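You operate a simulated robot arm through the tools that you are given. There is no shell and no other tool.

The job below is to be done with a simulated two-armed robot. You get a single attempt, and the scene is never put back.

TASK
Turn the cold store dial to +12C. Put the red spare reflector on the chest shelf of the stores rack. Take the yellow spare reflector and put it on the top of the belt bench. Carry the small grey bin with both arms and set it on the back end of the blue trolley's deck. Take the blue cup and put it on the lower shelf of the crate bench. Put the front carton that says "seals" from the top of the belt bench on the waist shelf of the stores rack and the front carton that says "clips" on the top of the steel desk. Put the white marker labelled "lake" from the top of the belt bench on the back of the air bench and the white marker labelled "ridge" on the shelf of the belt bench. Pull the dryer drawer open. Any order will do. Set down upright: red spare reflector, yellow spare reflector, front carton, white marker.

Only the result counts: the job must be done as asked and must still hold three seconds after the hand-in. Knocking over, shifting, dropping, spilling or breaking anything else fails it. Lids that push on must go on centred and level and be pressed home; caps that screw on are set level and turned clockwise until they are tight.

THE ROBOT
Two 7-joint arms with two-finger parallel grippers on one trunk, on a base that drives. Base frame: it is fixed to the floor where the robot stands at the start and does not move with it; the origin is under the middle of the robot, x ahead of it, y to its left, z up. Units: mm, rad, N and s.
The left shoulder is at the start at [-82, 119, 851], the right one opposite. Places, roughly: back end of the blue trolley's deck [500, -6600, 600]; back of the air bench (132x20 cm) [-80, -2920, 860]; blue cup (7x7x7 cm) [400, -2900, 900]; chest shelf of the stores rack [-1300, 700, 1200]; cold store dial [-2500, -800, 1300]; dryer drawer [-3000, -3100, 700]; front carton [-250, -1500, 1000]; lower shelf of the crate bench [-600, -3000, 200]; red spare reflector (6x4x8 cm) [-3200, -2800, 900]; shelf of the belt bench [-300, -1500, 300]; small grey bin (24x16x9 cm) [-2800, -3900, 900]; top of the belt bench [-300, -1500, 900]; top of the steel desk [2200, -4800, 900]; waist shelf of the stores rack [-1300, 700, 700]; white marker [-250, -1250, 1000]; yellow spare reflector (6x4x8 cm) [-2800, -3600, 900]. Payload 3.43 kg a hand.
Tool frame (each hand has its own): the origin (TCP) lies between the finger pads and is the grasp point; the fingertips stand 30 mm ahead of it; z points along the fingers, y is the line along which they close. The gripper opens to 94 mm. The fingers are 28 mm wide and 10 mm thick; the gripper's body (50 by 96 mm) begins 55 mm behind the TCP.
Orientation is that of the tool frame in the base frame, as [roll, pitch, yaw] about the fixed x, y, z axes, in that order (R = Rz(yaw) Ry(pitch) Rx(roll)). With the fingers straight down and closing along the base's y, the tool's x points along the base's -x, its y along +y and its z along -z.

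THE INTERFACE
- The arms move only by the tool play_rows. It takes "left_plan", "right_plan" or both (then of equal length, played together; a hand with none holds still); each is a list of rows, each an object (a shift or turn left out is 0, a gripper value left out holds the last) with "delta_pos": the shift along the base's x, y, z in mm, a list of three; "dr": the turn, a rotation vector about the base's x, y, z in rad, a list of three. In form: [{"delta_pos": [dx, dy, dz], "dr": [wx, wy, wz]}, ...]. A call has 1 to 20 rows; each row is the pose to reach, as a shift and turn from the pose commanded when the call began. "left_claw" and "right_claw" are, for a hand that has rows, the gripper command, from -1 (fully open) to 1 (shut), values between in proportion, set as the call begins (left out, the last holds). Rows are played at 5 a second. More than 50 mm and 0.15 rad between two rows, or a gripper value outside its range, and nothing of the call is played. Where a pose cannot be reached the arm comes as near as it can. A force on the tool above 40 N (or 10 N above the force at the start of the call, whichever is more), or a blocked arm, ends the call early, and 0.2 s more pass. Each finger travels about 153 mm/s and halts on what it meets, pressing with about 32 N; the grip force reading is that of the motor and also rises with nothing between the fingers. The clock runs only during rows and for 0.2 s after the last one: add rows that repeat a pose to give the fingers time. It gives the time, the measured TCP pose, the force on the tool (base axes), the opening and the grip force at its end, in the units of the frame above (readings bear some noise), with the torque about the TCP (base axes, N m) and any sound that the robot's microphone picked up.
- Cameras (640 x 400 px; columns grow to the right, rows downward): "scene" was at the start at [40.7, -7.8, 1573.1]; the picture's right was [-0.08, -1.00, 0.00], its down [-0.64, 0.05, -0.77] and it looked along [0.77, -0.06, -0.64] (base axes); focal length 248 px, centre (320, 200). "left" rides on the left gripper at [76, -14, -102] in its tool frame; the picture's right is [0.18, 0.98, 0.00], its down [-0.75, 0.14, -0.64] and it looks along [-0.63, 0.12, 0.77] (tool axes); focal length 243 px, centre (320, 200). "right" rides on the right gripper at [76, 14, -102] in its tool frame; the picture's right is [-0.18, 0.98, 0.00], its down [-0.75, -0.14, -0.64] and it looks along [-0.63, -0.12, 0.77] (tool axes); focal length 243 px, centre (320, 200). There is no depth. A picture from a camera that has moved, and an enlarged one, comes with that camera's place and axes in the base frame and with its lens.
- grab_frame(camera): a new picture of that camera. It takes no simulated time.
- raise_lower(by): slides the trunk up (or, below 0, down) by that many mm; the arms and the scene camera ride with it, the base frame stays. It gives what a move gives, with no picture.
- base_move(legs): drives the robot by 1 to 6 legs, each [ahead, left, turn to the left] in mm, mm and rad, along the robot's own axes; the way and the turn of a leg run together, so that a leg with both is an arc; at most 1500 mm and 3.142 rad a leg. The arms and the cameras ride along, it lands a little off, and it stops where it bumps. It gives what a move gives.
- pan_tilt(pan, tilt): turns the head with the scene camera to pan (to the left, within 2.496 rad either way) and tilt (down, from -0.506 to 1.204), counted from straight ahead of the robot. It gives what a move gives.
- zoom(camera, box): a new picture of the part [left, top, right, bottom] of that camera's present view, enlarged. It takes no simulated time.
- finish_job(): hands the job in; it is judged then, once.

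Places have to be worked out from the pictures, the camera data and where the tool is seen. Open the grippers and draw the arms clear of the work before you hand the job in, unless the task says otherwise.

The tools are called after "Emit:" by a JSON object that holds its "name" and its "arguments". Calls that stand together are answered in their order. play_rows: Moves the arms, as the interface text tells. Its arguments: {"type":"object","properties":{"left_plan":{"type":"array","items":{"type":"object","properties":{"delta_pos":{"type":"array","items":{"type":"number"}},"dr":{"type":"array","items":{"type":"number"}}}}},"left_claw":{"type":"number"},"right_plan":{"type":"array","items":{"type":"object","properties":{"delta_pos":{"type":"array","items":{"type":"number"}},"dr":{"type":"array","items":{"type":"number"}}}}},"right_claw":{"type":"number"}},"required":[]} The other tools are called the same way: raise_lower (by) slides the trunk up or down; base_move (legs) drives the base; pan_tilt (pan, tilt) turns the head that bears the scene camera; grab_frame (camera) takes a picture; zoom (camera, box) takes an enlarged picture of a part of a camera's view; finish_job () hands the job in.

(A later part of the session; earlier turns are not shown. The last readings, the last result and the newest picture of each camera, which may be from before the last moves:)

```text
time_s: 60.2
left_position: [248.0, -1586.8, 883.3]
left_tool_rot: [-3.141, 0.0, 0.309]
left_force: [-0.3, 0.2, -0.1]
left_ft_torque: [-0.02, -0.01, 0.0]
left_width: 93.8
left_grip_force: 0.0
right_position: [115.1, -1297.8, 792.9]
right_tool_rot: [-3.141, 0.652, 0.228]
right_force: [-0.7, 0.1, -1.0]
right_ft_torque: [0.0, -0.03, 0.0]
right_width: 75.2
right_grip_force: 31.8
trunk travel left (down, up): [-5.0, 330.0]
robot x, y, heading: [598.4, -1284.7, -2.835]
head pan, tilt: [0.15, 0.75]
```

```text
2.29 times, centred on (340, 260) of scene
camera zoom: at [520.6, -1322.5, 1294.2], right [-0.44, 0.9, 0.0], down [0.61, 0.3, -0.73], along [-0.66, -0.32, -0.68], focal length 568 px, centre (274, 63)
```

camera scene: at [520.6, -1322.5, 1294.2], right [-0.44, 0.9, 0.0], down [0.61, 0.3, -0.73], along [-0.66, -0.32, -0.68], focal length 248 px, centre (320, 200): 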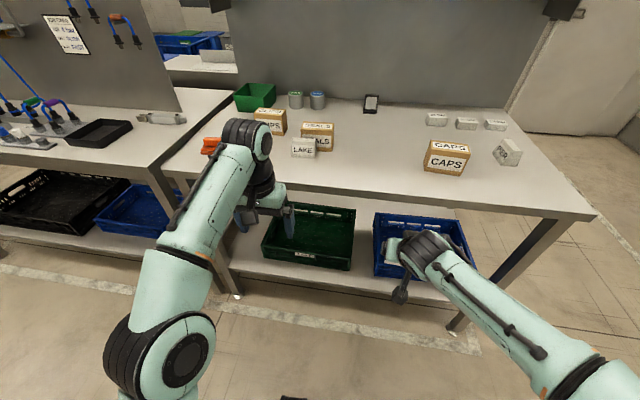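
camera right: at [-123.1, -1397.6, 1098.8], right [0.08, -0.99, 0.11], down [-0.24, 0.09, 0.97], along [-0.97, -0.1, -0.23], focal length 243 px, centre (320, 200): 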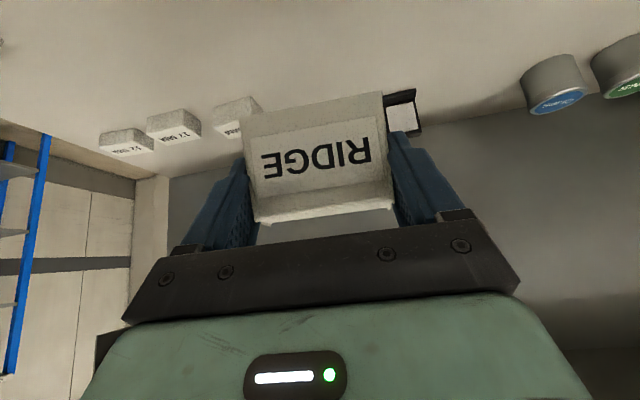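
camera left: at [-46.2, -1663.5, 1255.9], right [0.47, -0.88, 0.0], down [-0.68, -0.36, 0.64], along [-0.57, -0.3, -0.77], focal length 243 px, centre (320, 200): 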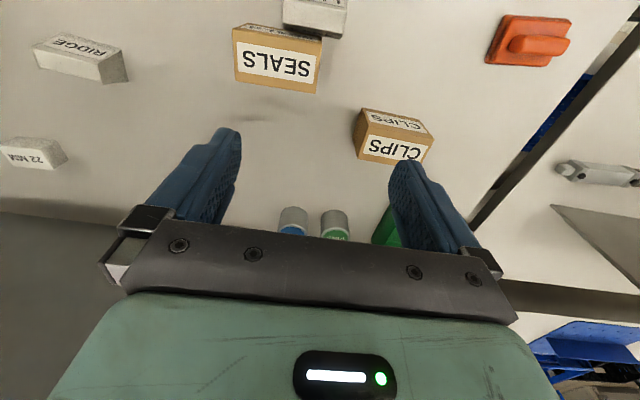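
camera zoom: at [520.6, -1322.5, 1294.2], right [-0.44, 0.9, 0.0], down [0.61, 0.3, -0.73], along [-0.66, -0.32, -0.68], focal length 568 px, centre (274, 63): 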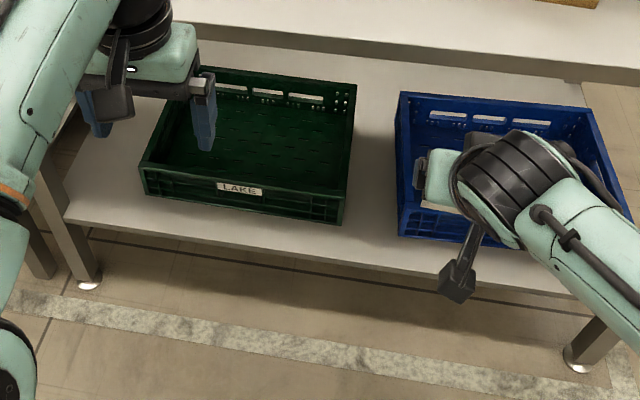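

The shelf at z≈300 has a clear front strip (~78 mm deep) and a 113 mm gap between the crates around u=1325, i.e. near (-59,-1406). I'll draw the left hand in, and lower the right hand with RIDGE to about z=420 in front of the bench.

Emit:
{"name": "play_rows", "arguments": {"left_plan": [{"delta_pos": [20, 6, 10]}, {"delta_pos": [40, 12, 20]}, {"delta_pos": [60, 18, 30]}, {"delta_pos": [80, 24, 40]}, {"delta_pos": [100, 31, 50]}, {"delta_pos": [120, 37, 60]}, {"delta_pos": [140, 43, 60]}, {"delta_pos": [160, 49, 60]}, {"delta_pos": [160, 49, 60]}], "right_plan": [{"delta_pos": [2, -6, -45], "dr": [0, 0, 0.01]}, {"delta_pos": [4, -12, -90], "dr": [0, 0, 0.02]}, {"delta_pos": [6, -18, -135], "dr": [0, 0, 0.03]}, {"delta_pos": [8, -24, -180], "dr": [0, 0, 0.04]}, {"delta_pos": [10, -30, -225], "dr": [0, 0, 0.05]}, {"delta_pos": [12, -36, -270], "dr": [0, 0, 0.06]}, {"delta_pos": [14, -42, -315], "dr": [0, 0, 0.07]}, {"delta_pos": [15, -48, -355], "dr": [0, 0, 0.073]}, {"delta_pos": [15, -48, -355], "dr": [0, 0, 0.073]}]}}

Emit:
{"name": "grab_frame", "arguments": {"camera": "scene"}}

Emit:
{"name": "grab_frame", "arguments": {"camera": "right"}}

```text
time_s: 62.2
left_position: [407.0, -1536.7, 943.9]
left_tool_rot: [3.142, 0.0, 0.307]
left_force: [0.6, 0.6, -0.2]
left_ft_torque: [0.01, -0.04, -0.01]
left_width: 93.7
left_grip_force: 0.0
right_position: [129.8, -1345.5, 438.4]
right_tool_rot: [-3.141, 0.651, 0.3]
right_force: [0.9, -1.1, -1.2]
right_ft_torque: [0.0, -0.01, 0.0]
right_width: 75.3
right_grip_force: 32.7
trunk travel left (down, up): [-5.0, 330.0]
robot x, y, heading: [600.0, -1284.4, -2.835]
head pan, tilt: [0.15, 0.75]
```

```text
taken
camera scene: at [520.6, -1322.6, 1294.3], right [-0.44, 0.9, 0.0], down [0.61, 0.3, -0.73], along [-0.66, -0.32, -0.68], focal length 248 px, centre (320, 200)
```

scene: 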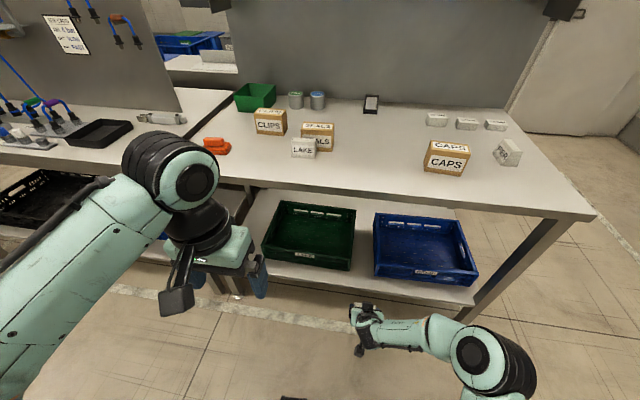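

```text
taken
camera right: at [252.9, -1323.0, 475.1], right [0.15, -0.98, 0.11], down [-0.24, 0.07, 0.97], along [-0.96, -0.17, -0.23], focal length 243 px, centre (320, 200)
```

right: 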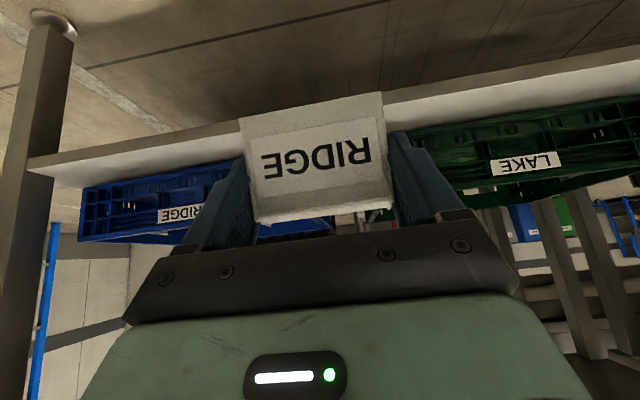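

Good view now. I'll zoom the scene camera on the shelf to refine the gap and shelf edge.

Emit:
{"name": "zoom", "arguments": {"camera": "scene", "box": [300, 200, 500, 325]}}

Emit:
{"name": "zoom", "arguments": {"camera": "right", "box": [20, 80, 260, 260]}}

```text
3.20 times, centred on (400, 262) of scene
camera zoom: at [520.6, -1322.6, 1294.3], right [-0.44, 0.9, 0.0], down [0.61, 0.3, -0.73], along [-0.66, -0.32, -0.68], focal length 795 px, centre (64, 0)
```

zoom: 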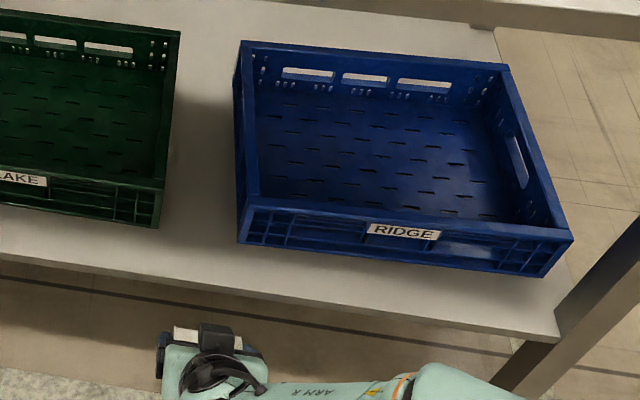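

```text
2.22 times, centred on (140, 170) of right
camera zoom: at [252.9, -1323.0, 475.1], right [0.15, -0.98, 0.11], down [-0.24, 0.07, 0.97], along [-0.96, -0.17, -0.23], focal length 539 px, centre (720, 267)
```

zoom: 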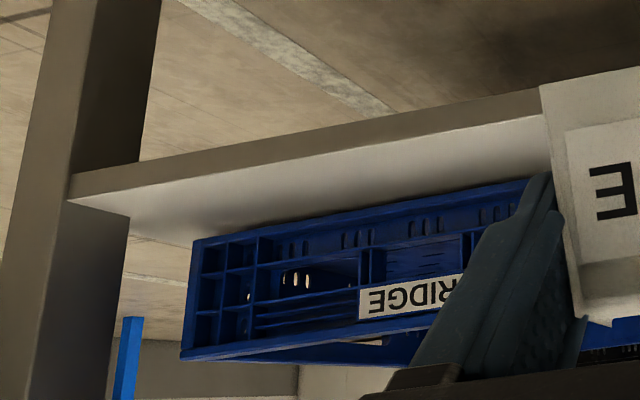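

Shelf top ≈ z 305, shelf front edge v≈423, crates start at v≈497, gap between them u 1267–1377. I'll drive straight ahead 180 mm to bring RIDGE over the front strip of the shelf in line with the gap.

Emit:
{"name": "base_move", "arguments": {"legs": [[180, 0, 0]]}}

Emit:
{"name": "grab_frame", "arguments": {"camera": "right"}}

Emit:
{"name": "grab_frame", "arguments": {"camera": "scene"}}

```text
time_s: 63.7
left_position: [236.6, -1590.5, 943.3]
left_tool_rot: [-3.141, 0.0, 0.306]
left_force: [-0.2, -0.4, 0.1]
left_ft_torque: [0.01, -0.01, 0.0]
left_width: 94.1
left_grip_force: 0.1
right_position: [-39.1, -1397.7, 439.1]
right_tool_rot: [-3.14, 0.65, 0.3]
right_force: [-0.1, -0.5, 0.1]
right_ft_torque: [-0.02, -0.01, 0.0]
right_width: 75.1
right_grip_force: 31.7
trunk travel left (down, up): [-5.0, 330.0]
robot x, y, heading: [432.8, -1337.3, -2.835]
head pan, tilt: [0.15, 0.75]
```

```text
taken
camera right: at [83.4, -1375.8, 475.4], right [0.15, -0.98, 0.11], down [-0.24, 0.07, 0.97], along [-0.96, -0.17, -0.23], focal length 243 px, centre (320, 200)
```

right: 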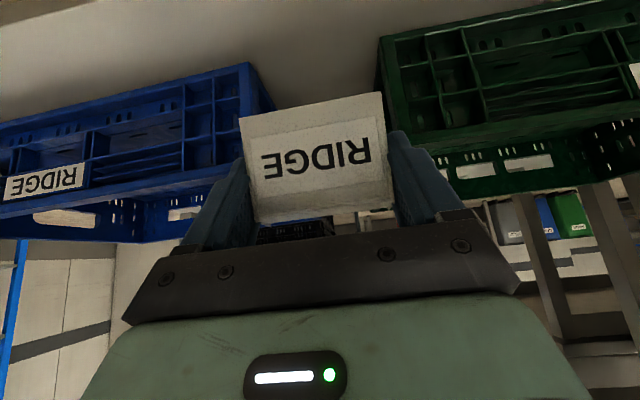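

```text
taken
camera scene: at [350.8, -1376.2, 1294.3], right [-0.44, 0.9, 0.0], down [0.61, 0.3, -0.73], along [-0.66, -0.32, -0.68], focal length 248 px, centre (320, 200)
```

scene: 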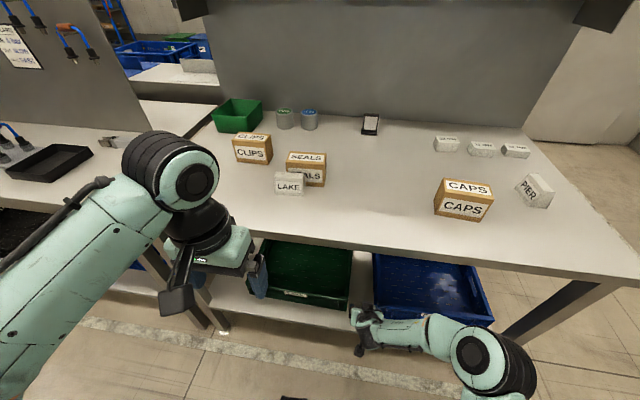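

Lined up with the gap (TCP u=1323, v=452). Lowering RIDGE toward the shelf in stages while watching the force.

Emit:
{"name": "play_rows", "arguments": {"right_plan": [{"delta_pos": [-3, -1, -25]}, {"delta_pos": [-6, -2, -50]}, {"delta_pos": [-6, -2, -75]}, {"delta_pos": [-6, -2, -82]}, {"delta_pos": [-6, -2, -82]}]}}

Emit:
{"name": "grab_frame", "arguments": {"camera": "right"}}

```text
time_s: 64.9
left_position: [236.1, -1590.4, 943.6]
left_tool_rot: [-3.141, 0.001, 0.306]
left_force: [-0.2, -0.3, 0.2]
left_ft_torque: [0.02, 0.02, 0.0]
left_width: 94.0
left_grip_force: 0.0
right_position: [-46.8, -1399.3, 355.8]
right_tool_rot: [-3.14, 0.651, 0.299]
right_force: [-0.5, 0.5, -0.8]
right_ft_torque: [-0.01, -0.01, 0.04]
right_width: 75.5
right_grip_force: 32.2
trunk travel left (down, up): [-5.0, 330.0]
robot x, y, heading: [429.3, -1338.7, -2.836]
head pan, tilt: [0.15, 0.75]
```

```text
taken
camera right: at [76.2, -1377.3, 392.8], right [0.15, -0.98, 0.11], down [-0.24, 0.07, 0.97], along [-0.96, -0.17, -0.23], focal length 243 px, centre (320, 200)
```

right: 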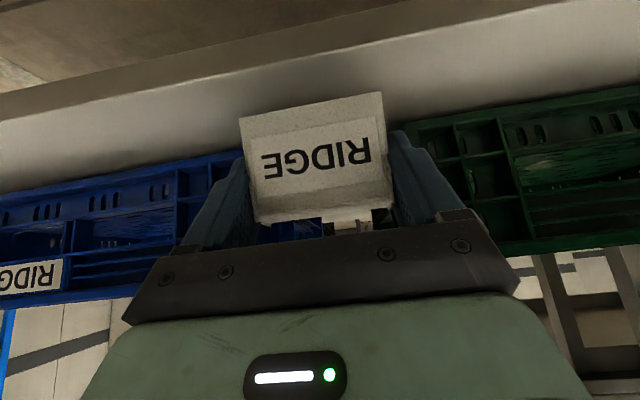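

The marker is centred over the bare strip with ~18 mm margin to the shelf edge. Lowering a few millimetres at a time.

Emit:
{"name": "play_rows", "arguments": {"right_plan": [{"delta_pos": [0, 0, -3]}, {"delta_pos": [0, 0, -6]}, {"delta_pos": [0, 0, -6]}]}}

Emit:
{"name": "play_rows", "arguments": {"right_plan": [{"delta_pos": [0, 0, -2]}, {"delta_pos": [0, 0, -4]}, {"delta_pos": [0, 0, -4]}]}}

```text
time_s: 65.7
left_position: [236.8, -1590.3, 943.2]
left_tool_rot: [-3.141, 0.0, 0.306]
left_force: [-0.8, -0.8, -0.1]
left_ft_torque: [-0.03, 0.03, 0.03]
left_width: 94.0
left_grip_force: 0.1
right_position: [-44.6, -1399.4, 352.3]
right_tool_rot: [-3.141, 0.651, 0.299]
right_force: [-1.2, 0.8, 0.0]
right_ft_torque: [0.0, -0.02, 0.01]
right_width: 75.3
right_grip_force: 31.8
trunk travel left (down, up): [-5.0, 330.0]
robot x, y, heading: [432.3, -1333.8, -2.831]
head pan, tilt: [0.15, 0.75]
```

```text
time_s: 66.5
left_position: [236.7, -1591.5, 944.4]
left_tool_rot: [3.141, 0.0, 0.306]
left_force: [-0.1, -0.3, -0.3]
left_ft_torque: [0.0, 0.02, -0.01]
left_width: 94.1
left_grip_force: 0.0
right_position: [-43.8, -1400.4, 347.7]
right_tool_rot: [-3.139, 0.651, 0.301]
right_force: [0.3, 0.0, -0.6]
right_ft_torque: [0.04, 0.02, -0.02]
right_width: 75.1
right_grip_force: 32.0
trunk travel left (down, up): [-5.0, 330.0]
robot x, y, heading: [427.3, -1335.3, -2.848]
head pan, tilt: [0.15, 0.75]
```

No contact yet; continuing downward gently.

Emit:
{"name": "play_rows", "arguments": {"right_plan": [{"delta_pos": [0, 0, -2]}, {"delta_pos": [0, 0, -4]}, {"delta_pos": [0, 0, -4]}]}}

Emit:
{"name": "play_rows", "arguments": {"right_plan": [{"delta_pos": [0, 0, -2]}, {"delta_pos": [0, 0, -3]}, {"delta_pos": [0, 0, -3]}]}}

Emit:
{"name": "grab_frame", "arguments": {"camera": "right"}}

```text
time_s: 67.3
left_position: [237.6, -1590.7, 943.6]
left_tool_rot: [3.141, -0.001, 0.305]
left_force: [-1.5, -0.2, -0.3]
left_ft_torque: [0.01, 0.01, -0.03]
left_width: 93.9
left_grip_force: 0.1
right_position: [-43.4, -1400.7, 344.5]
right_tool_rot: [-3.14, 0.651, 0.297]
right_force: [-0.3, 0.2, -0.3]
right_ft_torque: [-0.02, -0.03, 0.0]
right_width: 75.1
right_grip_force: 31.9
trunk travel left (down, up): [-5.0, 330.0]
robot x, y, heading: [430.5, -1334.4, -2.837]
head pan, tilt: [0.15, 0.75]
```

```text
time_s: 68.1
left_position: [236.0, -1591.1, 942.9]
left_tool_rot: [3.141, 0.0, 0.306]
left_force: [0.1, 0.4, -0.3]
left_ft_torque: [-0.05, 0.02, -0.03]
left_width: 93.9
left_grip_force: 0.0
right_position: [-43.9, -1400.2, 340.1]
right_tool_rot: [-3.141, 0.65, 0.298]
right_force: [0.3, -0.7, -0.9]
right_ft_torque: [0.0, -0.01, 0.03]
right_width: 75.4
right_grip_force: 31.8
trunk travel left (down, up): [-5.0, 330.0]
robot x, y, heading: [430.9, -1336.8, -2.839]
head pan, tilt: [0.15, 0.75]
```

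```text
taken
camera right: at [78.3, -1378.3, 376.3], right [0.15, -0.98, 0.11], down [-0.24, 0.07, 0.97], along [-0.96, -0.17, -0.23], focal length 243 px, centre (320, 200)
```

right: 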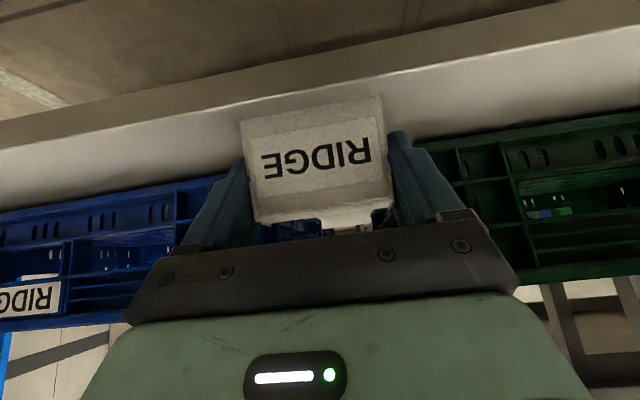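

Still free; continuing.

Emit:
{"name": "play_rows", "arguments": {"right_plan": [{"delta_pos": [0, 0, -2]}, {"delta_pos": [0, 0, -3]}, {"delta_pos": [0, 0, -3]}]}}

Emit:
{"name": "play_rows", "arguments": {"right_plan": [{"delta_pos": [0, 0, -2]}, {"delta_pos": [0, 0, -3]}, {"delta_pos": [0, 0, -3]}]}}

Emit:
{"name": "play_rows", "arguments": {"right_plan": [{"delta_pos": [0, 0, -2]}, {"delta_pos": [0, 0, -3]}, {"delta_pos": [0, 0, -3]}]}}

```text
time_s: 68.9
left_position: [236.7, -1590.6, 943.1]
left_tool_rot: [-3.141, 0.004, 0.306]
left_force: [-0.4, 0.5, 0.1]
left_ft_torque: [-0.01, -0.01, -0.02]
left_width: 94.2
left_grip_force: 0.1
right_position: [-44.5, -1400.7, 339.7]
right_tool_rot: [-3.142, 0.655, 0.3]
right_force: [5.5, 1.1, 27.1]
right_ft_torque: [0.0, -0.15, -0.04]
right_width: 75.4
right_grip_force: 31.7
trunk travel left (down, up): [-5.0, 330.0]
robot x, y, heading: [433.6, -1335.1, -2.837]
head pan, tilt: [0.15, 0.75]
```

```text
time_s: 69.7
left_position: [237.1, -1589.5, 943.6]
left_tool_rot: [-3.14, 0.001, 0.305]
left_force: [0.5, -0.8, 0.4]
left_ft_torque: [0.01, -0.01, -0.01]
left_width: 94.2
left_grip_force: 0.0
right_position: [-44.4, -1401.5, 336.5]
right_tool_rot: [-3.141, 0.657, 0.299]
right_force: [-0.1, -2.2, 30.6]
right_ft_torque: [-0.1, 0.29, 0.06]
right_width: 75.0
right_grip_force: 31.9
trunk travel left (down, up): [-5.0, 330.0]
robot x, y, heading: [430.7, -1335.9, -2.835]
head pan, tilt: [0.15, 0.75]
```

```text
time_s: 70.5
left_position: [237.5, -1591.5, 942.4]
left_tool_rot: [-3.141, 0.002, 0.306]
left_force: [-0.3, -0.3, -0.2]
left_ft_torque: [0.01, -0.02, 0.02]
left_width: 93.9
left_grip_force: 0.1
right_position: [-44.8, -1399.9, 334.0]
right_tool_rot: [3.139, 0.656, 0.299]
right_force: [0.0, -3.2, 32.0]
right_ft_torque: [-0.02, 0.08, 0.03]
right_width: 75.2
right_grip_force: 31.6
trunk travel left (down, up): [-5.0, 330.0]
robot x, y, heading: [430.0, -1337.3, -2.833]
head pan, tilt: [0.15, 0.75]
```

Contact: the marker stands on the shelf (top at z≈300). Opening the right gripper and withdrawing along the tool axis, then backing off.

Emit:
{"name": "play_rows", "arguments": {"right_plan": [{"delta_pos": [0, 0, 1]}, {"delta_pos": [0, 0, 1]}, {"delta_pos": [0, 0, 1]}, {"delta_pos": [0, 0, 1]}], "right_claw": -1}}

Emit:
{"name": "grab_frame", "arguments": {"camera": "right"}}

```text
time_s: 71.5
left_position: [237.9, -1591.2, 943.5]
left_tool_rot: [-3.141, 0.003, 0.306]
left_force: [0.4, 0.6, 0.0]
left_ft_torque: [-0.01, 0.0, -0.01]
left_width: 93.8
left_grip_force: 0.0
right_position: [-43.3, -1398.9, 331.8]
right_tool_rot: [3.141, 0.649, 0.3]
right_force: [10.6, -9.4, 14.5]
right_ft_torque: [0.32, -0.11, -0.28]
right_width: 87.5
right_grip_force: 0.0
trunk travel left (down, up): [-5.0, 330.0]
robot x, y, heading: [427.9, -1340.5, -2.841]
head pan, tilt: [0.15, 0.75]
```

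```text
taken
camera right: at [78.9, -1377.9, 368.6], right [0.15, -0.98, 0.11], down [-0.24, 0.07, 0.97], along [-0.96, -0.17, -0.23], focal length 243 px, centre (320, 200)
```

right: 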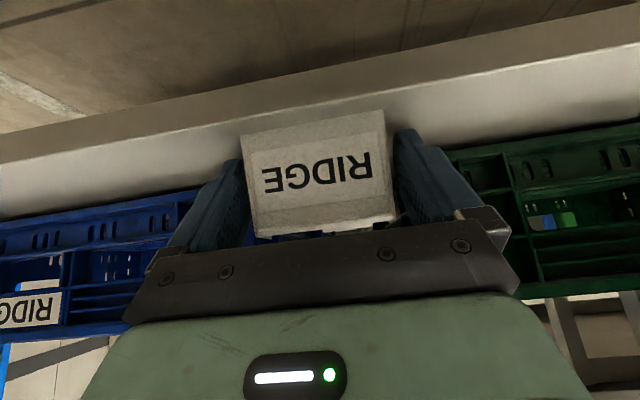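

The fingertips have come down onto the shelf slightly (force 14 N); the fingers are already free of the marker. I'll withdraw along the tool axis slowly.

Emit:
{"name": "play_rows", "arguments": {"right_plan": [{"delta_pos": [3, 1, 6]}, {"delta_pos": [6, 2, 10]}, {"delta_pos": [6, 2, 10]}, {"delta_pos": [12, 4, 18]}, {"delta_pos": [24, 8, 33]}], "right_claw": -1}}

Emit:
{"name": "grab_frame", "arguments": {"camera": "right"}}

```text
time_s: 72.7
left_position: [237.2, -1591.6, 942.6]
left_tool_rot: [3.141, 0.001, 0.305]
left_force: [-0.9, 0.1, 0.5]
left_ft_torque: [0.0, 0.01, 0.0]
left_width: 94.0
left_grip_force: 0.1
right_position: [-20.3, -1392.6, 366.9]
right_tool_rot: [3.139, 0.651, 0.299]
right_force: [0.0, -0.3, 0.5]
right_ft_torque: [0.01, 0.0, -0.01]
right_width: 94.1
right_grip_force: 0.0
trunk travel left (down, up): [-5.0, 330.0]
robot x, y, heading: [429.6, -1338.4, -2.836]
head pan, tilt: [0.15, 0.75]
```

```text
taken
camera right: at [101.8, -1370.3, 403.4], right [0.15, -0.98, 0.11], down [-0.24, 0.07, 0.97], along [-0.96, -0.17, -0.23], focal length 243 px, centre (320, 200)
```

right: 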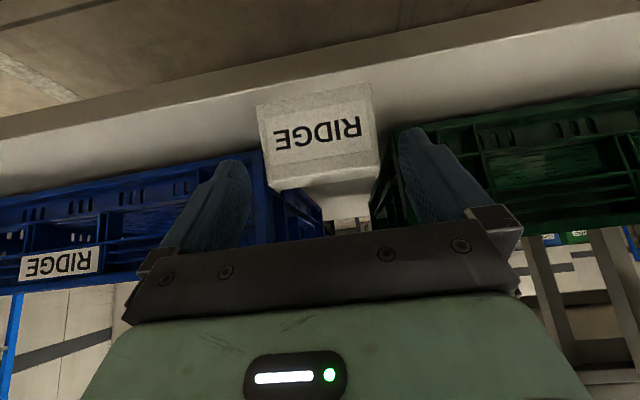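

RIDGE stands upright on the shelf. Withdrawing fully, backing the base, and raising the trunk again.

Emit:
{"name": "play_rows", "arguments": {"right_plan": [{"delta_pos": [24, 8, 30]}, {"delta_pos": [60, 18, 50]}, {"delta_pos": [100, 30, 50]}]}}

Emit:
{"name": "base_move", "arguments": {"legs": [[-170, 0, 0]]}}

Emit:
{"name": "grab_frame", "arguments": {"camera": "scene"}}

```text
time_s: 73.5
left_position: [236.2, -1589.3, 944.1]
left_tool_rot: [-3.141, 0.001, 0.307]
left_force: [0.3, -0.2, -0.5]
left_ft_torque: [0.02, 0.02, -0.02]
left_width: 94.1
left_grip_force: 0.0
right_position: [80.4, -1362.1, 419.7]
right_tool_rot: [3.139, 0.651, 0.299]
right_force: [-0.1, -0.2, -0.7]
right_ft_torque: [0.01, -0.01, 0.01]
right_width: 94.0
right_grip_force: 0.1
trunk travel left (down, up): [-5.0, 330.0]
robot x, y, heading: [430.9, -1337.1, -2.835]
head pan, tilt: [0.15, 0.75]
```

```text
time_s: 75.0
left_position: [401.4, -1538.2, 944.5]
left_tool_rot: [3.141, 0.0, 0.302]
left_force: [-0.4, 0.1, 0.3]
left_ft_torque: [0.0, 0.01, 0.0]
left_width: 93.8
left_grip_force: 0.1
right_position: [246.0, -1309.0, 419.9]
right_tool_rot: [-3.141, 0.651, 0.297]
right_force: [-0.3, -1.0, 0.3]
right_ft_torque: [0.01, -0.01, 0.01]
right_width: 93.9
right_grip_force: 0.1
trunk travel left (down, up): [-5.0, 330.0]
robot x, y, heading: [595.4, -1288.0, -2.837]
head pan, tilt: [0.15, 0.75]
```

```text
taken
camera scene: at [516.8, -1323.8, 1294.3], right [-0.44, 0.9, 0.0], down [0.61, 0.3, -0.73], along [-0.66, -0.32, -0.68], focal length 248 px, centre (320, 200)
```

scene: 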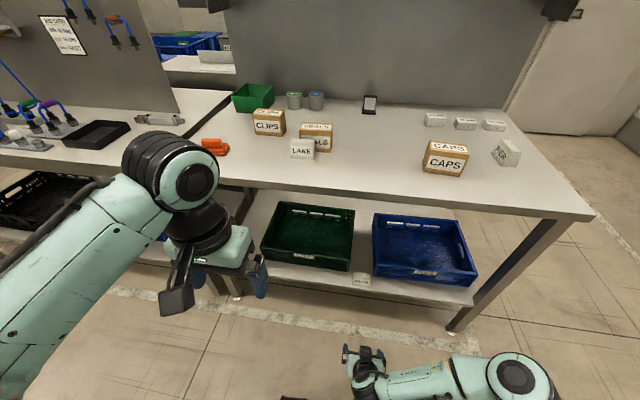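

RIDGE is placed. I'll raise the trunk, bring the right hand back to a vertical travel pose, and look at the air bench to the left.

Emit:
{"name": "raise_lower", "arguments": {"by": 300}}

Emit:
{"name": "play_rows", "arguments": {"right_plan": [{"delta_pos": [0, 0, 45], "dr": [0.0192, -0.0617, 0]}, {"delta_pos": [0, 0, 90], "dr": [0.0384, -0.1234, 0]}, {"delta_pos": [0, 0, 135], "dr": [0.0576, -0.1852, 0]}, {"delta_pos": [0, 0, 180], "dr": [0.0768, -0.2469, 0]}, {"delta_pos": [0, 0, 225], "dr": [0.096, -0.3086, 0]}, {"delta_pos": [0, 0, 270], "dr": [0.1152, -0.3703, 0]}, {"delta_pos": [0, 0, 315], "dr": [0.1344, -0.432, 0]}, {"delta_pos": [0, 0, 360], "dr": [0.1536, -0.4938, 0]}, {"delta_pos": [0, 0, 405], "dr": [0.1728, -0.5555, 0]}, {"delta_pos": [0, 0, 430], "dr": [0.192, -0.6217, 0]}, {"delta_pos": [0, 0, 430], "dr": [0.192, -0.6217, 0]}]}}

Emit:
{"name": "pan_tilt", "arguments": {"pan": 0.75, "tilt": 0.5}}

Emit:
{"name": "grab_frame", "arguments": {"camera": "scene"}}

Emit:
{"name": "zoom", "arguments": {"camera": "scene", "box": [150, 60, 500, 280]}}

```text
time_s: 78.0
left_position: [402.5, -1538.1, 1243.6]
left_tool_rot: [3.14, -0.001, 0.303]
left_force: [-0.8, -0.3, -0.1]
left_ft_torque: [-0.02, -0.03, 0.0]
left_width: 94.1
left_grip_force: 0.0
right_position: [246.6, -1309.4, 719.7]
right_tool_rot: [3.141, 0.651, 0.295]
right_force: [-0.2, 0.3, -0.8]
right_ft_torque: [0.01, 0.0, -0.02]
right_width: 93.9
right_grip_force: 0.0
trunk travel left (down, up): [-305.0, 30.0]
robot x, y, heading: [598.0, -1287.5, -2.839]
head pan, tilt: [0.15, 0.75]
```

```text
time_s: 80.4
left_position: [401.8, -1538.5, 1243.3]
left_tool_rot: [3.141, 0.0, 0.301]
left_force: [-0.5, 0.0, -0.4]
left_ft_torque: [0.0, 0.05, 0.0]
left_width: 93.8
left_grip_force: 0.0
right_position: [243.9, -1308.9, 1152.6]
right_tool_rot: [-3.137, -0.003, 0.295]
right_force: [0.6, 0.1, 0.4]
right_ft_torque: [-0.01, 0.01, -0.02]
right_width: 94.0
right_grip_force: 0.2
trunk travel left (down, up): [-305.0, 30.0]
robot x, y, heading: [597.9, -1284.6, -2.842]
head pan, tilt: [0.15, 0.75]
```

```text
time_s: 81.4
left_position: [400.8, -1538.2, 1242.4]
left_tool_rot: [3.14, 0.0, 0.304]
left_force: [-0.4, -0.1, 0.1]
left_ft_torque: [0.0, 0.02, -0.03]
left_width: 93.9
left_grip_force: 0.1
right_position: [242.9, -1310.1, 1152.0]
right_tool_rot: [-3.137, -0.001, 0.296]
right_force: [-0.2, -0.5, 0.7]
right_ft_torque: [-0.01, 0.01, -0.02]
right_width: 94.0
right_grip_force: 0.1
trunk travel left (down, up): [-305.0, 30.0]
robot x, y, heading: [596.0, -1284.0, -2.843]
head pan, tilt: [0.75, 0.499]
```

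```text
taken
camera scene: at [593.0, -1352.0, 1623.5], right [-0.87, 0.5, 0.0], down [0.24, 0.42, -0.88], along [-0.43, -0.76, -0.48], focal length 248 px, centre (320, 200)
```

scene: 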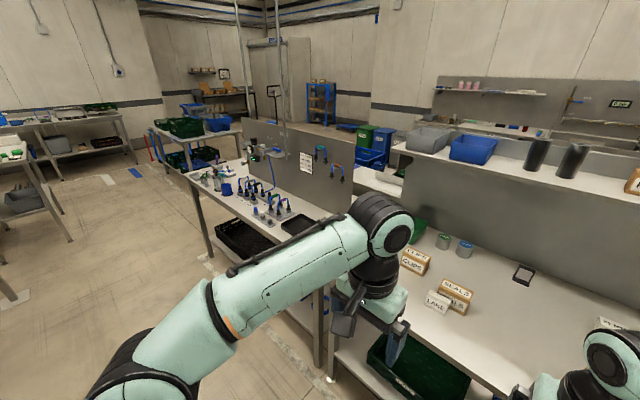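

```text
1.82 times, centred on (325, 170) of scene
camera zoom: at [593.0, -1352.0, 1623.5], right [-0.87, 0.5, 0.0], down [0.24, 0.42, -0.88], along [-0.43, -0.76, -0.48], focal length 452 px, centre (311, 254)
```

zoom: 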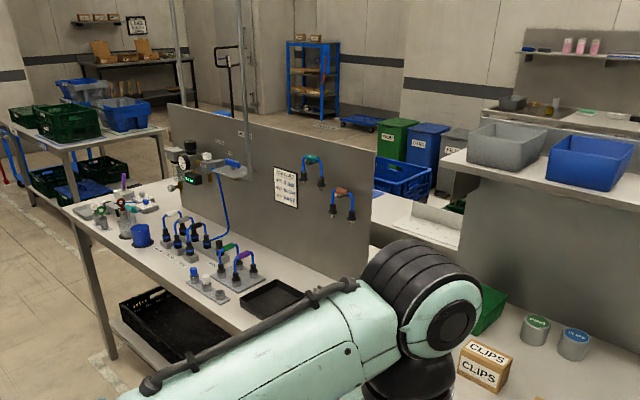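

The air bench continues to the left: valve blocks at its front, blue cup near its far end, and a free strip in front of the panel at the back. Now I'll drive ahead to fetch LAKE with the left hand (tilted forward grip for more reach later).

Emit:
{"name": "base_move", "arguments": {"legs": [[330, 0, 0]]}}

Emit:
{"name": "pan_tilt", "arguments": {"pan": 0.3, "tilt": 0.9}}

Emit:
{"name": "grab_frame", "arguments": {"camera": "left"}}

Emit:
{"name": "grab_frame", "arguments": {"camera": "scene"}}

```text
time_s: 83.6
left_position: [92.9, -1638.6, 1243.6]
left_tool_rot: [-3.141, -0.001, 0.308]
left_force: [-0.6, 0.2, -0.2]
left_ft_torque: [-0.03, -0.01, 0.0]
left_width: 94.2
left_grip_force: 0.0
right_position: [-67.5, -1410.4, 1151.9]
right_tool_rot: [-3.138, 0.001, 0.304]
right_force: [-0.8, 0.0, -0.2]
right_ft_torque: [-0.01, -0.02, -0.02]
right_width: 94.1
right_grip_force: 0.0
trunk travel left (down, up): [-305.0, 30.0]
robot x, y, heading: [283.1, -1382.8, -2.829]
head pan, tilt: [0.75, 0.499]
```

```text
time_s: 84.5
left_position: [93.0, -1637.7, 1243.8]
left_tool_rot: [3.141, 0.0, 0.309]
left_force: [-0.5, -0.5, -0.7]
left_ft_torque: [0.0, -0.03, 0.01]
left_width: 93.9
left_grip_force: 0.0
right_position: [-66.7, -1409.6, 1152.5]
right_tool_rot: [-3.139, 0.001, 0.304]
right_force: [-0.6, -0.4, 0.1]
right_ft_torque: [-0.04, -0.03, -0.01]
right_width: 93.8
right_grip_force: 0.0
trunk travel left (down, up): [-305.0, 30.0]
robot x, y, heading: [289.3, -1379.7, -2.833]
head pan, tilt: [0.3, 0.901]
```

```text
taken
camera left: at [161.3, -1600.8, 1346.3], right [0.47, -0.88, 0.0], down [-0.67, -0.36, 0.64], along [-0.57, -0.3, -0.77], focal length 243 px, centre (320, 200)
```

left: 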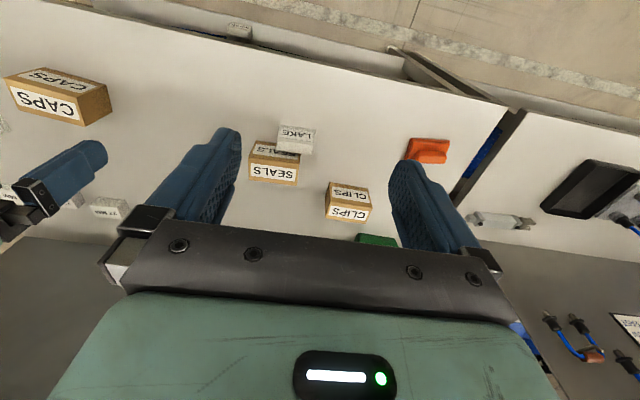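

```text
taken
camera scene: at [265.2, -1414.2, 1589.7], right [-0.57, 0.82, 0.0], down [0.64, 0.45, -0.62], along [-0.51, -0.36, -0.78], focal length 248 px, centre (320, 200)
```

scene: 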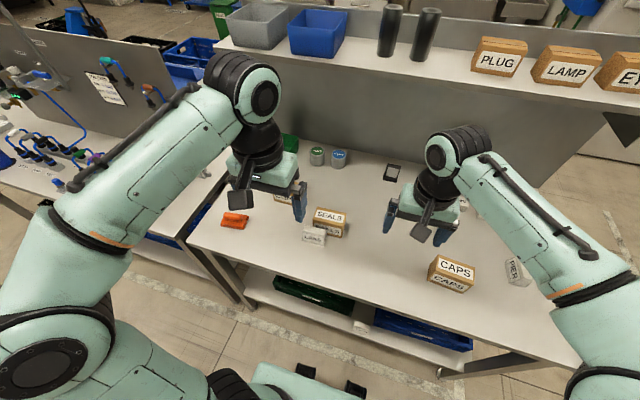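

I'll zoom the left hand camera on LAKE/SEALS to measure LAKE's pose.

Emit:
{"name": "zoom", "arguments": {"camera": "left", "box": [235, 110, 335, 195]}}

```text
4.71 times, centred on (285, 152) of left
camera zoom: at [161.3, -1600.8, 1346.3], right [0.47, -0.88, 0.0], down [-0.67, -0.36, 0.64], along [-0.57, -0.3, -0.77], focal length 1142 px, centre (485, 424)
```

zoom: 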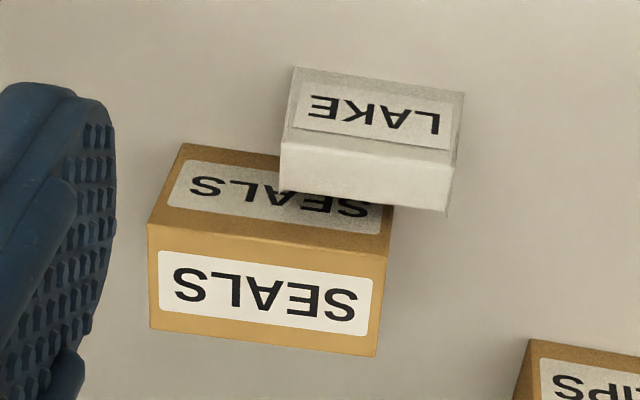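

LAKE: centre ≈(-64,-1666), width axis heading −1.225, its back touching SEALS. I'll bring the left hand above it with matching yaw, tilt 0.75 rad, and check.

Emit:
{"name": "play_rows", "arguments": {"left_plan": [{"delta_pos": [-25, -4, -40], "dr": [0, 0, 0.01]}, {"delta_pos": [-50, -8, -80], "dr": [0, 0, 0.02]}, {"delta_pos": [-75, -12, -120], "dr": [0, 0, 0.03]}, {"delta_pos": [-100, -16, -160], "dr": [0, 0, 0.037]}, {"delta_pos": [-125, -20, -195], "dr": [0, 0, 0.037]}, {"delta_pos": [-145, -24, -213], "dr": [0, 0, 0.037]}, {"delta_pos": [-145, -24, -213], "dr": [0, 0, 0.037]}], "left_claw": -1}}

Emit:
{"name": "play_rows", "arguments": {"left_plan": [{"delta_pos": [0, 0, 0], "dr": [-0.0424, 0.1176, 0]}, {"delta_pos": [0, 0, 0], "dr": [-0.0849, 0.2352, 0]}, {"delta_pos": [0, 0, 0], "dr": [-0.1273, 0.3528, 0]}, {"delta_pos": [0, 0, -15], "dr": [-0.1697, 0.4703, 0]}, {"delta_pos": [0, 0, -40], "dr": [-0.2122, 0.5879, 0]}, {"delta_pos": [0, 0, -60], "dr": [-0.2546, 0.7055, 0]}, {"delta_pos": [0, 0, -60], "dr": [-0.2546, 0.7055, 0]}]}}

Emit:
{"name": "grab_frame", "arguments": {"camera": "left"}}

Emit:
{"name": "grab_frame", "arguments": {"camera": "scene"}}

```text
time_s: 86.1
left_position: [-55.1, -1662.5, 1031.7]
left_tool_rot: [-3.14, 0.002, 0.346]
left_force: [-0.3, -0.6, 0.0]
left_ft_torque: [0.03, -0.02, 0.0]
left_width: 94.1
left_grip_force: 0.0
right_position: [-66.1, -1411.0, 1152.4]
right_tool_rot: [-3.139, 0.0, 0.304]
right_force: [-0.3, 0.4, -0.1]
right_ft_torque: [0.0, -0.01, -0.01]
right_width: 94.0
right_grip_force: 0.0
trunk travel left (down, up): [-305.0, 30.0]
robot x, y, heading: [286.5, -1384.5, -2.833]
head pan, tilt: [0.3, 0.901]
```

```text
time_s: 87.7
left_position: [-52.0, -1661.3, 970.2]
left_tool_rot: [-3.138, 0.749, 0.345]
left_force: [0.4, -0.4, 0.8]
left_ft_torque: [-0.04, 0.01, 0.03]
left_width: 94.0
left_grip_force: 0.1
right_position: [-66.2, -1410.4, 1152.7]
right_tool_rot: [-3.138, -0.001, 0.304]
right_force: [-0.3, 0.2, 0.5]
right_ft_torque: [-0.01, -0.03, 0.02]
right_width: 94.1
right_grip_force: 0.1
trunk travel left (down, up): [-305.0, 30.0]
robot x, y, heading: [281.5, -1379.2, -2.835]
head pan, tilt: [0.3, 0.901]
```

```text
taken
camera left: at [63.1, -1605.1, 992.7], right [0.46, -0.88, -0.13], down [-0.06, -0.17, 0.98], along [-0.89, -0.44, -0.13], focal length 243 px, centre (320, 200)
```

left: 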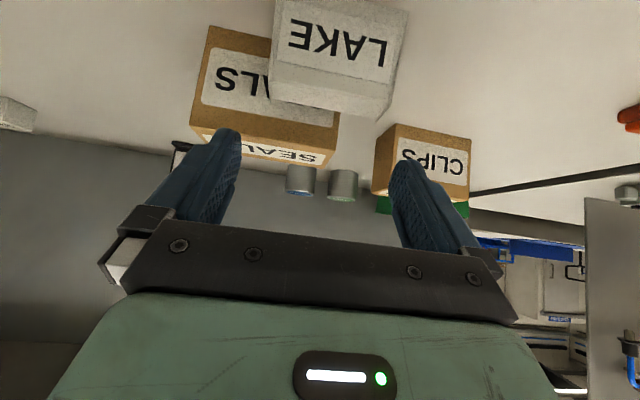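

```text
taken
camera scene: at [265.1, -1414.1, 1589.6], right [-0.57, 0.82, 0.0], down [0.64, 0.45, -0.62], along [-0.51, -0.36, -0.78], focal length 248 px, centre (320, 200)
```

scene: 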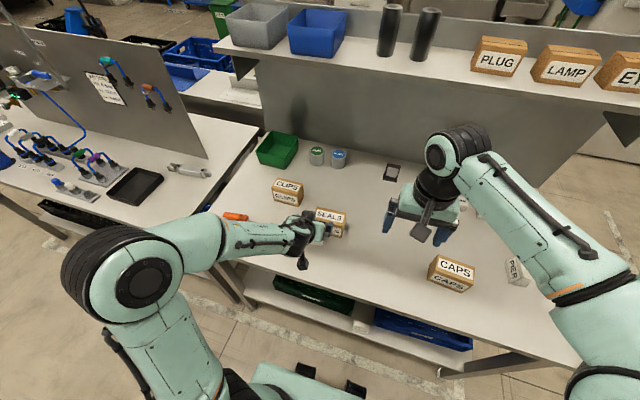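

Aligned to within a couple of mm laterally. I'll zoom to check the fore-aft position relative to SEALS before descending.

Emit:
{"name": "zoom", "arguments": {"camera": "left", "box": [180, 0, 440, 180]}}

```text
2.22 times, centred on (310, 90) of left
camera zoom: at [63.1, -1605.1, 992.7], right [0.46, -0.88, -0.13], down [-0.06, -0.17, 0.98], along [-0.89, -0.44, -0.13], focal length 539 px, centre (342, 444)
```

zoom: 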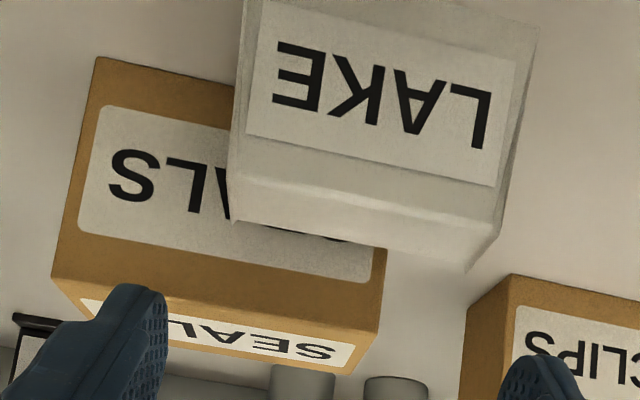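

Lateral centring is right on; shifting 4 mm forward and descending to z≈900, then closing.

Emit:
{"name": "play_rows", "arguments": {"left_plan": [{"delta_pos": [-4, -1, -20]}, {"delta_pos": [-4, -1, -45]}, {"delta_pos": [-4, -1, -70]}, {"delta_pos": [-4, -1, -70]}]}}

Emit:
{"name": "grab_frame", "arguments": {"camera": "left"}}

```text
time_s: 88.7
left_position: [-56.3, -1663.4, 900.4]
left_tool_rot: [3.142, 0.751, 0.346]
left_force: [-0.7, 0.1, 0.4]
left_ft_torque: [-0.05, 0.0, 0.03]
left_width: 94.0
left_grip_force: 0.0
right_position: [-66.7, -1410.8, 1151.3]
right_tool_rot: [-3.139, -0.001, 0.304]
right_force: [-0.6, 0.1, 0.4]
right_ft_torque: [-0.03, -0.02, 0.01]
right_width: 93.9
right_grip_force: 0.2
trunk travel left (down, up): [-305.0, 30.0]
robot x, y, heading: [283.2, -1382.1, -2.831]
head pan, tilt: [0.3, 0.901]
```

```text
taken
camera left: at [57.5, -1607.0, 923.6], right [0.46, -0.88, -0.13], down [-0.06, -0.17, 0.98], along [-0.89, -0.44, -0.13], focal length 243 px, centre (320, 200)
```

left: 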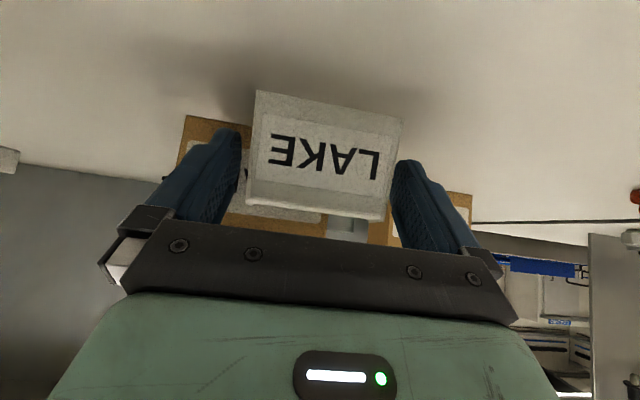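

Fingers are around LAKE evenly. Closing the left gripper, then lifting slightly back and up.

Emit:
{"name": "play_rows", "arguments": {"left_plan": [{"delta_pos": [0, 0, 0]}, {"delta_pos": [0, 0, 0]}, {"delta_pos": [0, 0, 0]}, {"delta_pos": [0, 0, 0]}], "left_claw": 1}}

Emit:
{"name": "play_rows", "arguments": {"left_plan": [{"delta_pos": [3, 1, 3]}, {"delta_pos": [10, 3, 25]}, {"delta_pos": [12, 4, 70]}, {"delta_pos": [15, 5, 115]}, {"delta_pos": [20, 6, 160]}, {"delta_pos": [20, 6, 180]}]}}

Emit:
{"name": "grab_frame", "arguments": {"camera": "left"}}

Emit:
{"name": "grab_frame", "arguments": {"camera": "scene"}}

```text
time_s: 89.7
left_position: [-56.7, -1664.4, 900.0]
left_tool_rot: [3.141, 0.75, 0.345]
left_force: [-0.2, -0.4, 0.1]
left_ft_torque: [0.03, 0.03, -0.01]
left_width: 75.2
left_grip_force: 32.0
right_position: [-67.2, -1411.3, 1151.5]
right_tool_rot: [-3.139, 0.0, 0.303]
right_force: [1.0, 0.0, 0.3]
right_ft_torque: [0.01, 0.0, 0.0]
right_width: 94.1
right_grip_force: 0.0
trunk travel left (down, up): [-305.0, 30.0]
robot x, y, heading: [286.2, -1383.1, -2.832]
head pan, tilt: [0.3, 0.901]
```

```text
time_s: 91.1
left_position: [-36.1, -1656.0, 1080.1]
left_tool_rot: [-3.139, 0.751, 0.345]
left_force: [0.2, 0.7, -0.6]
left_ft_torque: [-0.02, -0.01, 0.01]
left_width: 75.2
left_grip_force: 31.9
right_position: [-66.9, -1410.0, 1152.0]
right_tool_rot: [-3.138, 0.001, 0.304]
right_force: [0.4, 0.0, 1.2]
right_ft_torque: [0.01, -0.03, 0.02]
right_width: 93.9
right_grip_force: 0.0
trunk travel left (down, up): [-305.0, 30.0]
robot x, y, heading: [282.3, -1383.7, -2.829]
head pan, tilt: [0.3, 0.901]
```

```text
taken
camera left: at [78.6, -1599.3, 1103.3], right [0.46, -0.88, -0.13], down [-0.06, -0.17, 0.98], along [-0.89, -0.44, -0.13], focal length 243 px, centre (320, 200)
```

left: 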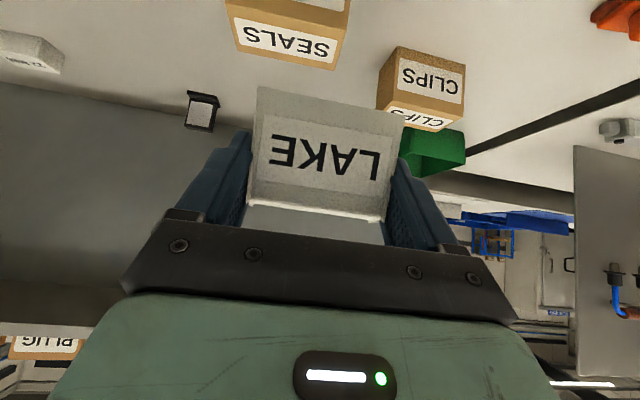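

```text
taken
camera scene: at [264.8, -1414.2, 1589.6], right [-0.57, 0.82, 0.0], down [0.64, 0.45, -0.62], along [-0.51, -0.36, -0.78], focal length 248 px, centre (320, 200)
```

scene: 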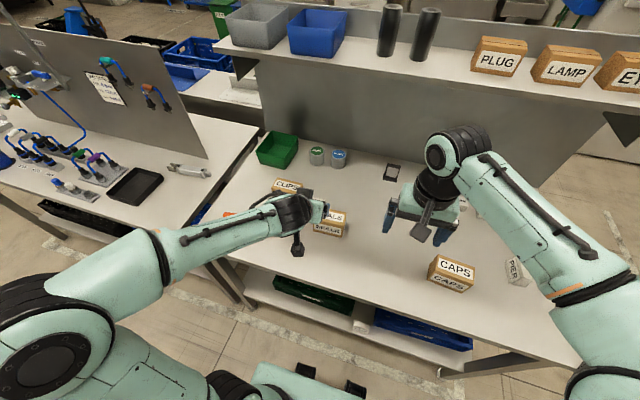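

LAKE is held; SEALS and CLIPS undisturbed. Next I'll strafe left 400 mm so the right hand can pick CLIPS on the same trip.

Emit:
{"name": "base_move", "arguments": {"legs": [[45, 400, -0.01]]}}

Emit:
{"name": "pan_tilt", "arguments": {"pan": 0.2, "tilt": 0.9}}

Emit:
{"name": "grab_frame", "arguments": {"camera": "right"}}

Emit:
{"name": "grab_frame", "arguments": {"camera": "scene"}}

```text
time_s: 94.9
left_position: [36.2, -2030.0, 1078.8]
left_tool_rot: [3.14, 0.748, 0.334]
left_force: [0.4, -0.3, -0.9]
left_ft_torque: [0.04, -0.02, 0.0]
left_width: 75.5
left_grip_force: 31.5
right_position: [8.1, -1783.6, 1151.3]
right_tool_rot: [-3.138, 0.0, 0.294]
right_force: [0.5, -0.1, -0.4]
right_ft_torque: [0.0, -0.03, 0.03]
right_width: 94.2
right_grip_force: 0.0
trunk travel left (down, up): [-305.0, 30.0]
robot x, y, heading: [360.3, -1759.6, -2.843]
head pan, tilt: [0.3, 0.901]
stopped in leg 1: the robot was blocked; the commanded pose is now the measured one
```

```text
time_s: 95.6
left_position: [35.0, -2028.8, 1078.7]
left_tool_rot: [3.14, 0.751, 0.334]
left_force: [1.0, -0.2, -0.6]
left_ft_torque: [0.0, 0.01, -0.02]
left_width: 75.3
left_grip_force: 31.9
right_position: [6.4, -1782.3, 1152.4]
right_tool_rot: [-3.137, 0.0, 0.292]
right_force: [-0.4, 0.0, 0.7]
right_ft_torque: [-0.04, 0.0, 0.02]
right_width: 94.0
right_grip_force: 0.1
trunk travel left (down, up): [-305.0, 30.0]
robot x, y, heading: [359.5, -1762.3, -2.84]
head pan, tilt: [0.201, 0.901]
```

```text
taken
camera right: at [84.7, -1775.8, 1255.0], right [0.11, -0.99, 0.0], down [-0.76, -0.09, 0.64], along [-0.64, -0.07, -0.77], focal length 243 px, centre (320, 200)
```

right: 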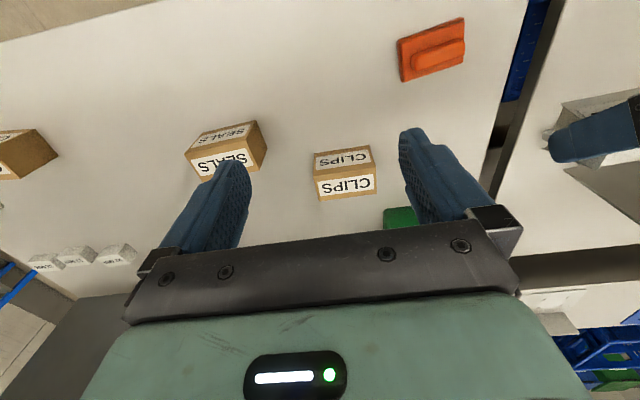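

```text
taken
camera scene: at [334.7, -1784.2, 1589.6], right [-0.48, 0.88, 0.0], down [0.69, 0.38, -0.62], along [-0.55, -0.3, -0.78], focal length 248 px, centre (320, 200)
```

scene: 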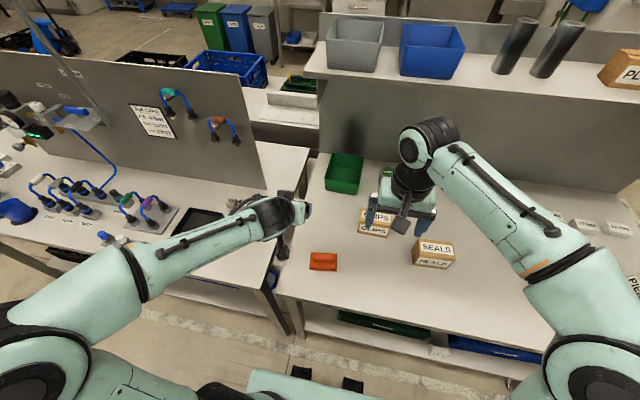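

The drive stopped early (blocked), though the forces on the hands are nil. The panel on the air bench seems to stand mid-bench with a strip behind it; I'll look around to understand what blocked me and the layout behind the panel.

Emit:
{"name": "pan_tilt", "arguments": {"pan": 0.2, "tilt": 0.4}}

Emit:
{"name": "grab_frame", "arguments": {"camera": "scene"}}

Emit:
{"name": "zoom", "arguments": {"camera": "scene", "box": [100, 160, 400, 360]}}

Emit:
{"name": "pan_tilt", "arguments": {"pan": 1.0, "tilt": 1.0}}

Emit:
{"name": "grab_frame", "arguments": {"camera": "scene"}}

```text
time_s: 96.5
left_position: [36.1, -2029.1, 1080.4]
left_tool_rot: [-3.14, 0.751, 0.335]
left_force: [0.7, -0.2, 0.0]
left_ft_torque: [-0.01, 0.0, -0.03]
left_width: 75.1
left_grip_force: 32.5
right_position: [6.9, -1783.7, 1152.7]
right_tool_rot: [-3.14, 0.0, 0.294]
right_force: [0.7, 1.1, 0.4]
right_ft_torque: [0.02, 0.0, 0.01]
right_width: 94.0
right_grip_force: 0.1
trunk travel left (down, up): [-305.0, 30.0]
robot x, y, heading: [357.3, -1762.9, -2.84]
head pan, tilt: [0.201, 0.4]
```

```text
taken
camera scene: at [319.6, -1792.6, 1632.6], right [-0.48, 0.88, 0.0], down [0.34, 0.19, -0.92], along [-0.81, -0.44, -0.39], focal length 248 px, centre (320, 200)
```

scene: 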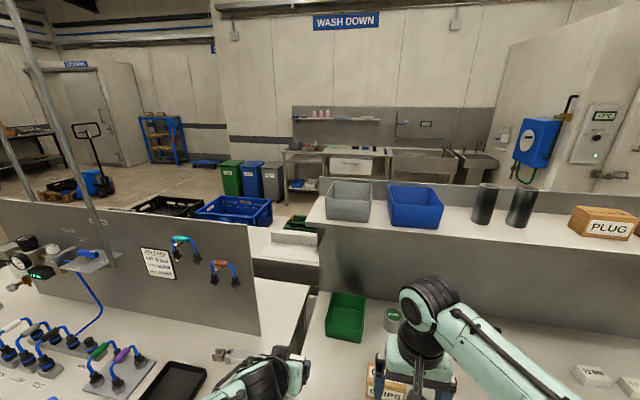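

```text
2.00 times, centred on (250, 260) of scene
camera zoom: at [319.6, -1792.6, 1632.6], right [-0.48, 0.88, 0.0], down [0.34, 0.19, -0.92], along [-0.81, -0.44, -0.39], focal length 497 px, centre (460, 80)
```

zoom: 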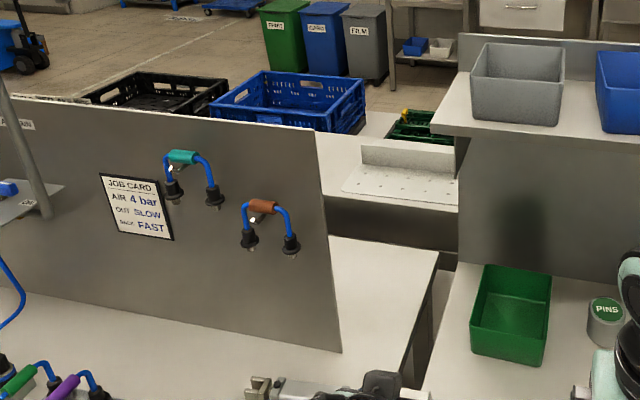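

```text
time_s: 97.6
left_position: [35.6, -2029.1, 1079.8]
left_tool_rot: [3.141, 0.752, 0.335]
left_force: [0.0, 0.4, -1.1]
left_ft_torque: [0.02, -0.01, 0.0]
left_width: 75.1
left_grip_force: 32.5
right_position: [6.4, -1783.5, 1151.2]
right_tool_rot: [-3.138, 0.0, 0.294]
right_force: [-0.3, 1.2, 0.2]
right_ft_torque: [0.0, 0.02, 0.04]
right_width: 94.1
right_grip_force: 0.1
trunk travel left (down, up): [-305.0, 30.0]
robot x, y, heading: [360.6, -1762.3, -2.849]
head pan, tilt: [1.0, 1.0]
```

```text
taken
camera scene: at [382.1, -1815.3, 1582.4], right [-0.96, 0.27, 0.0], down [0.23, 0.81, -0.54], along [-0.15, -0.52, -0.84], focal length 248 px, centre (320, 200)
```

scene: 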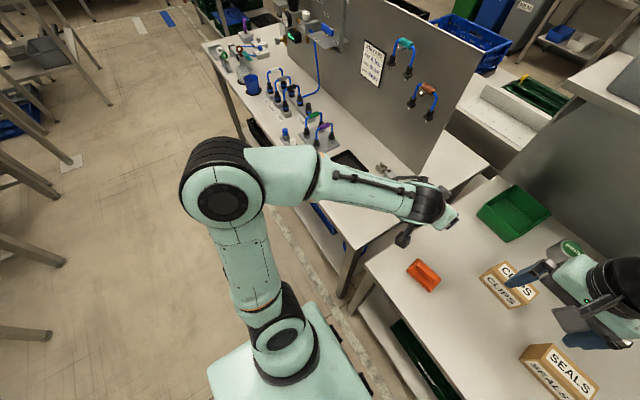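

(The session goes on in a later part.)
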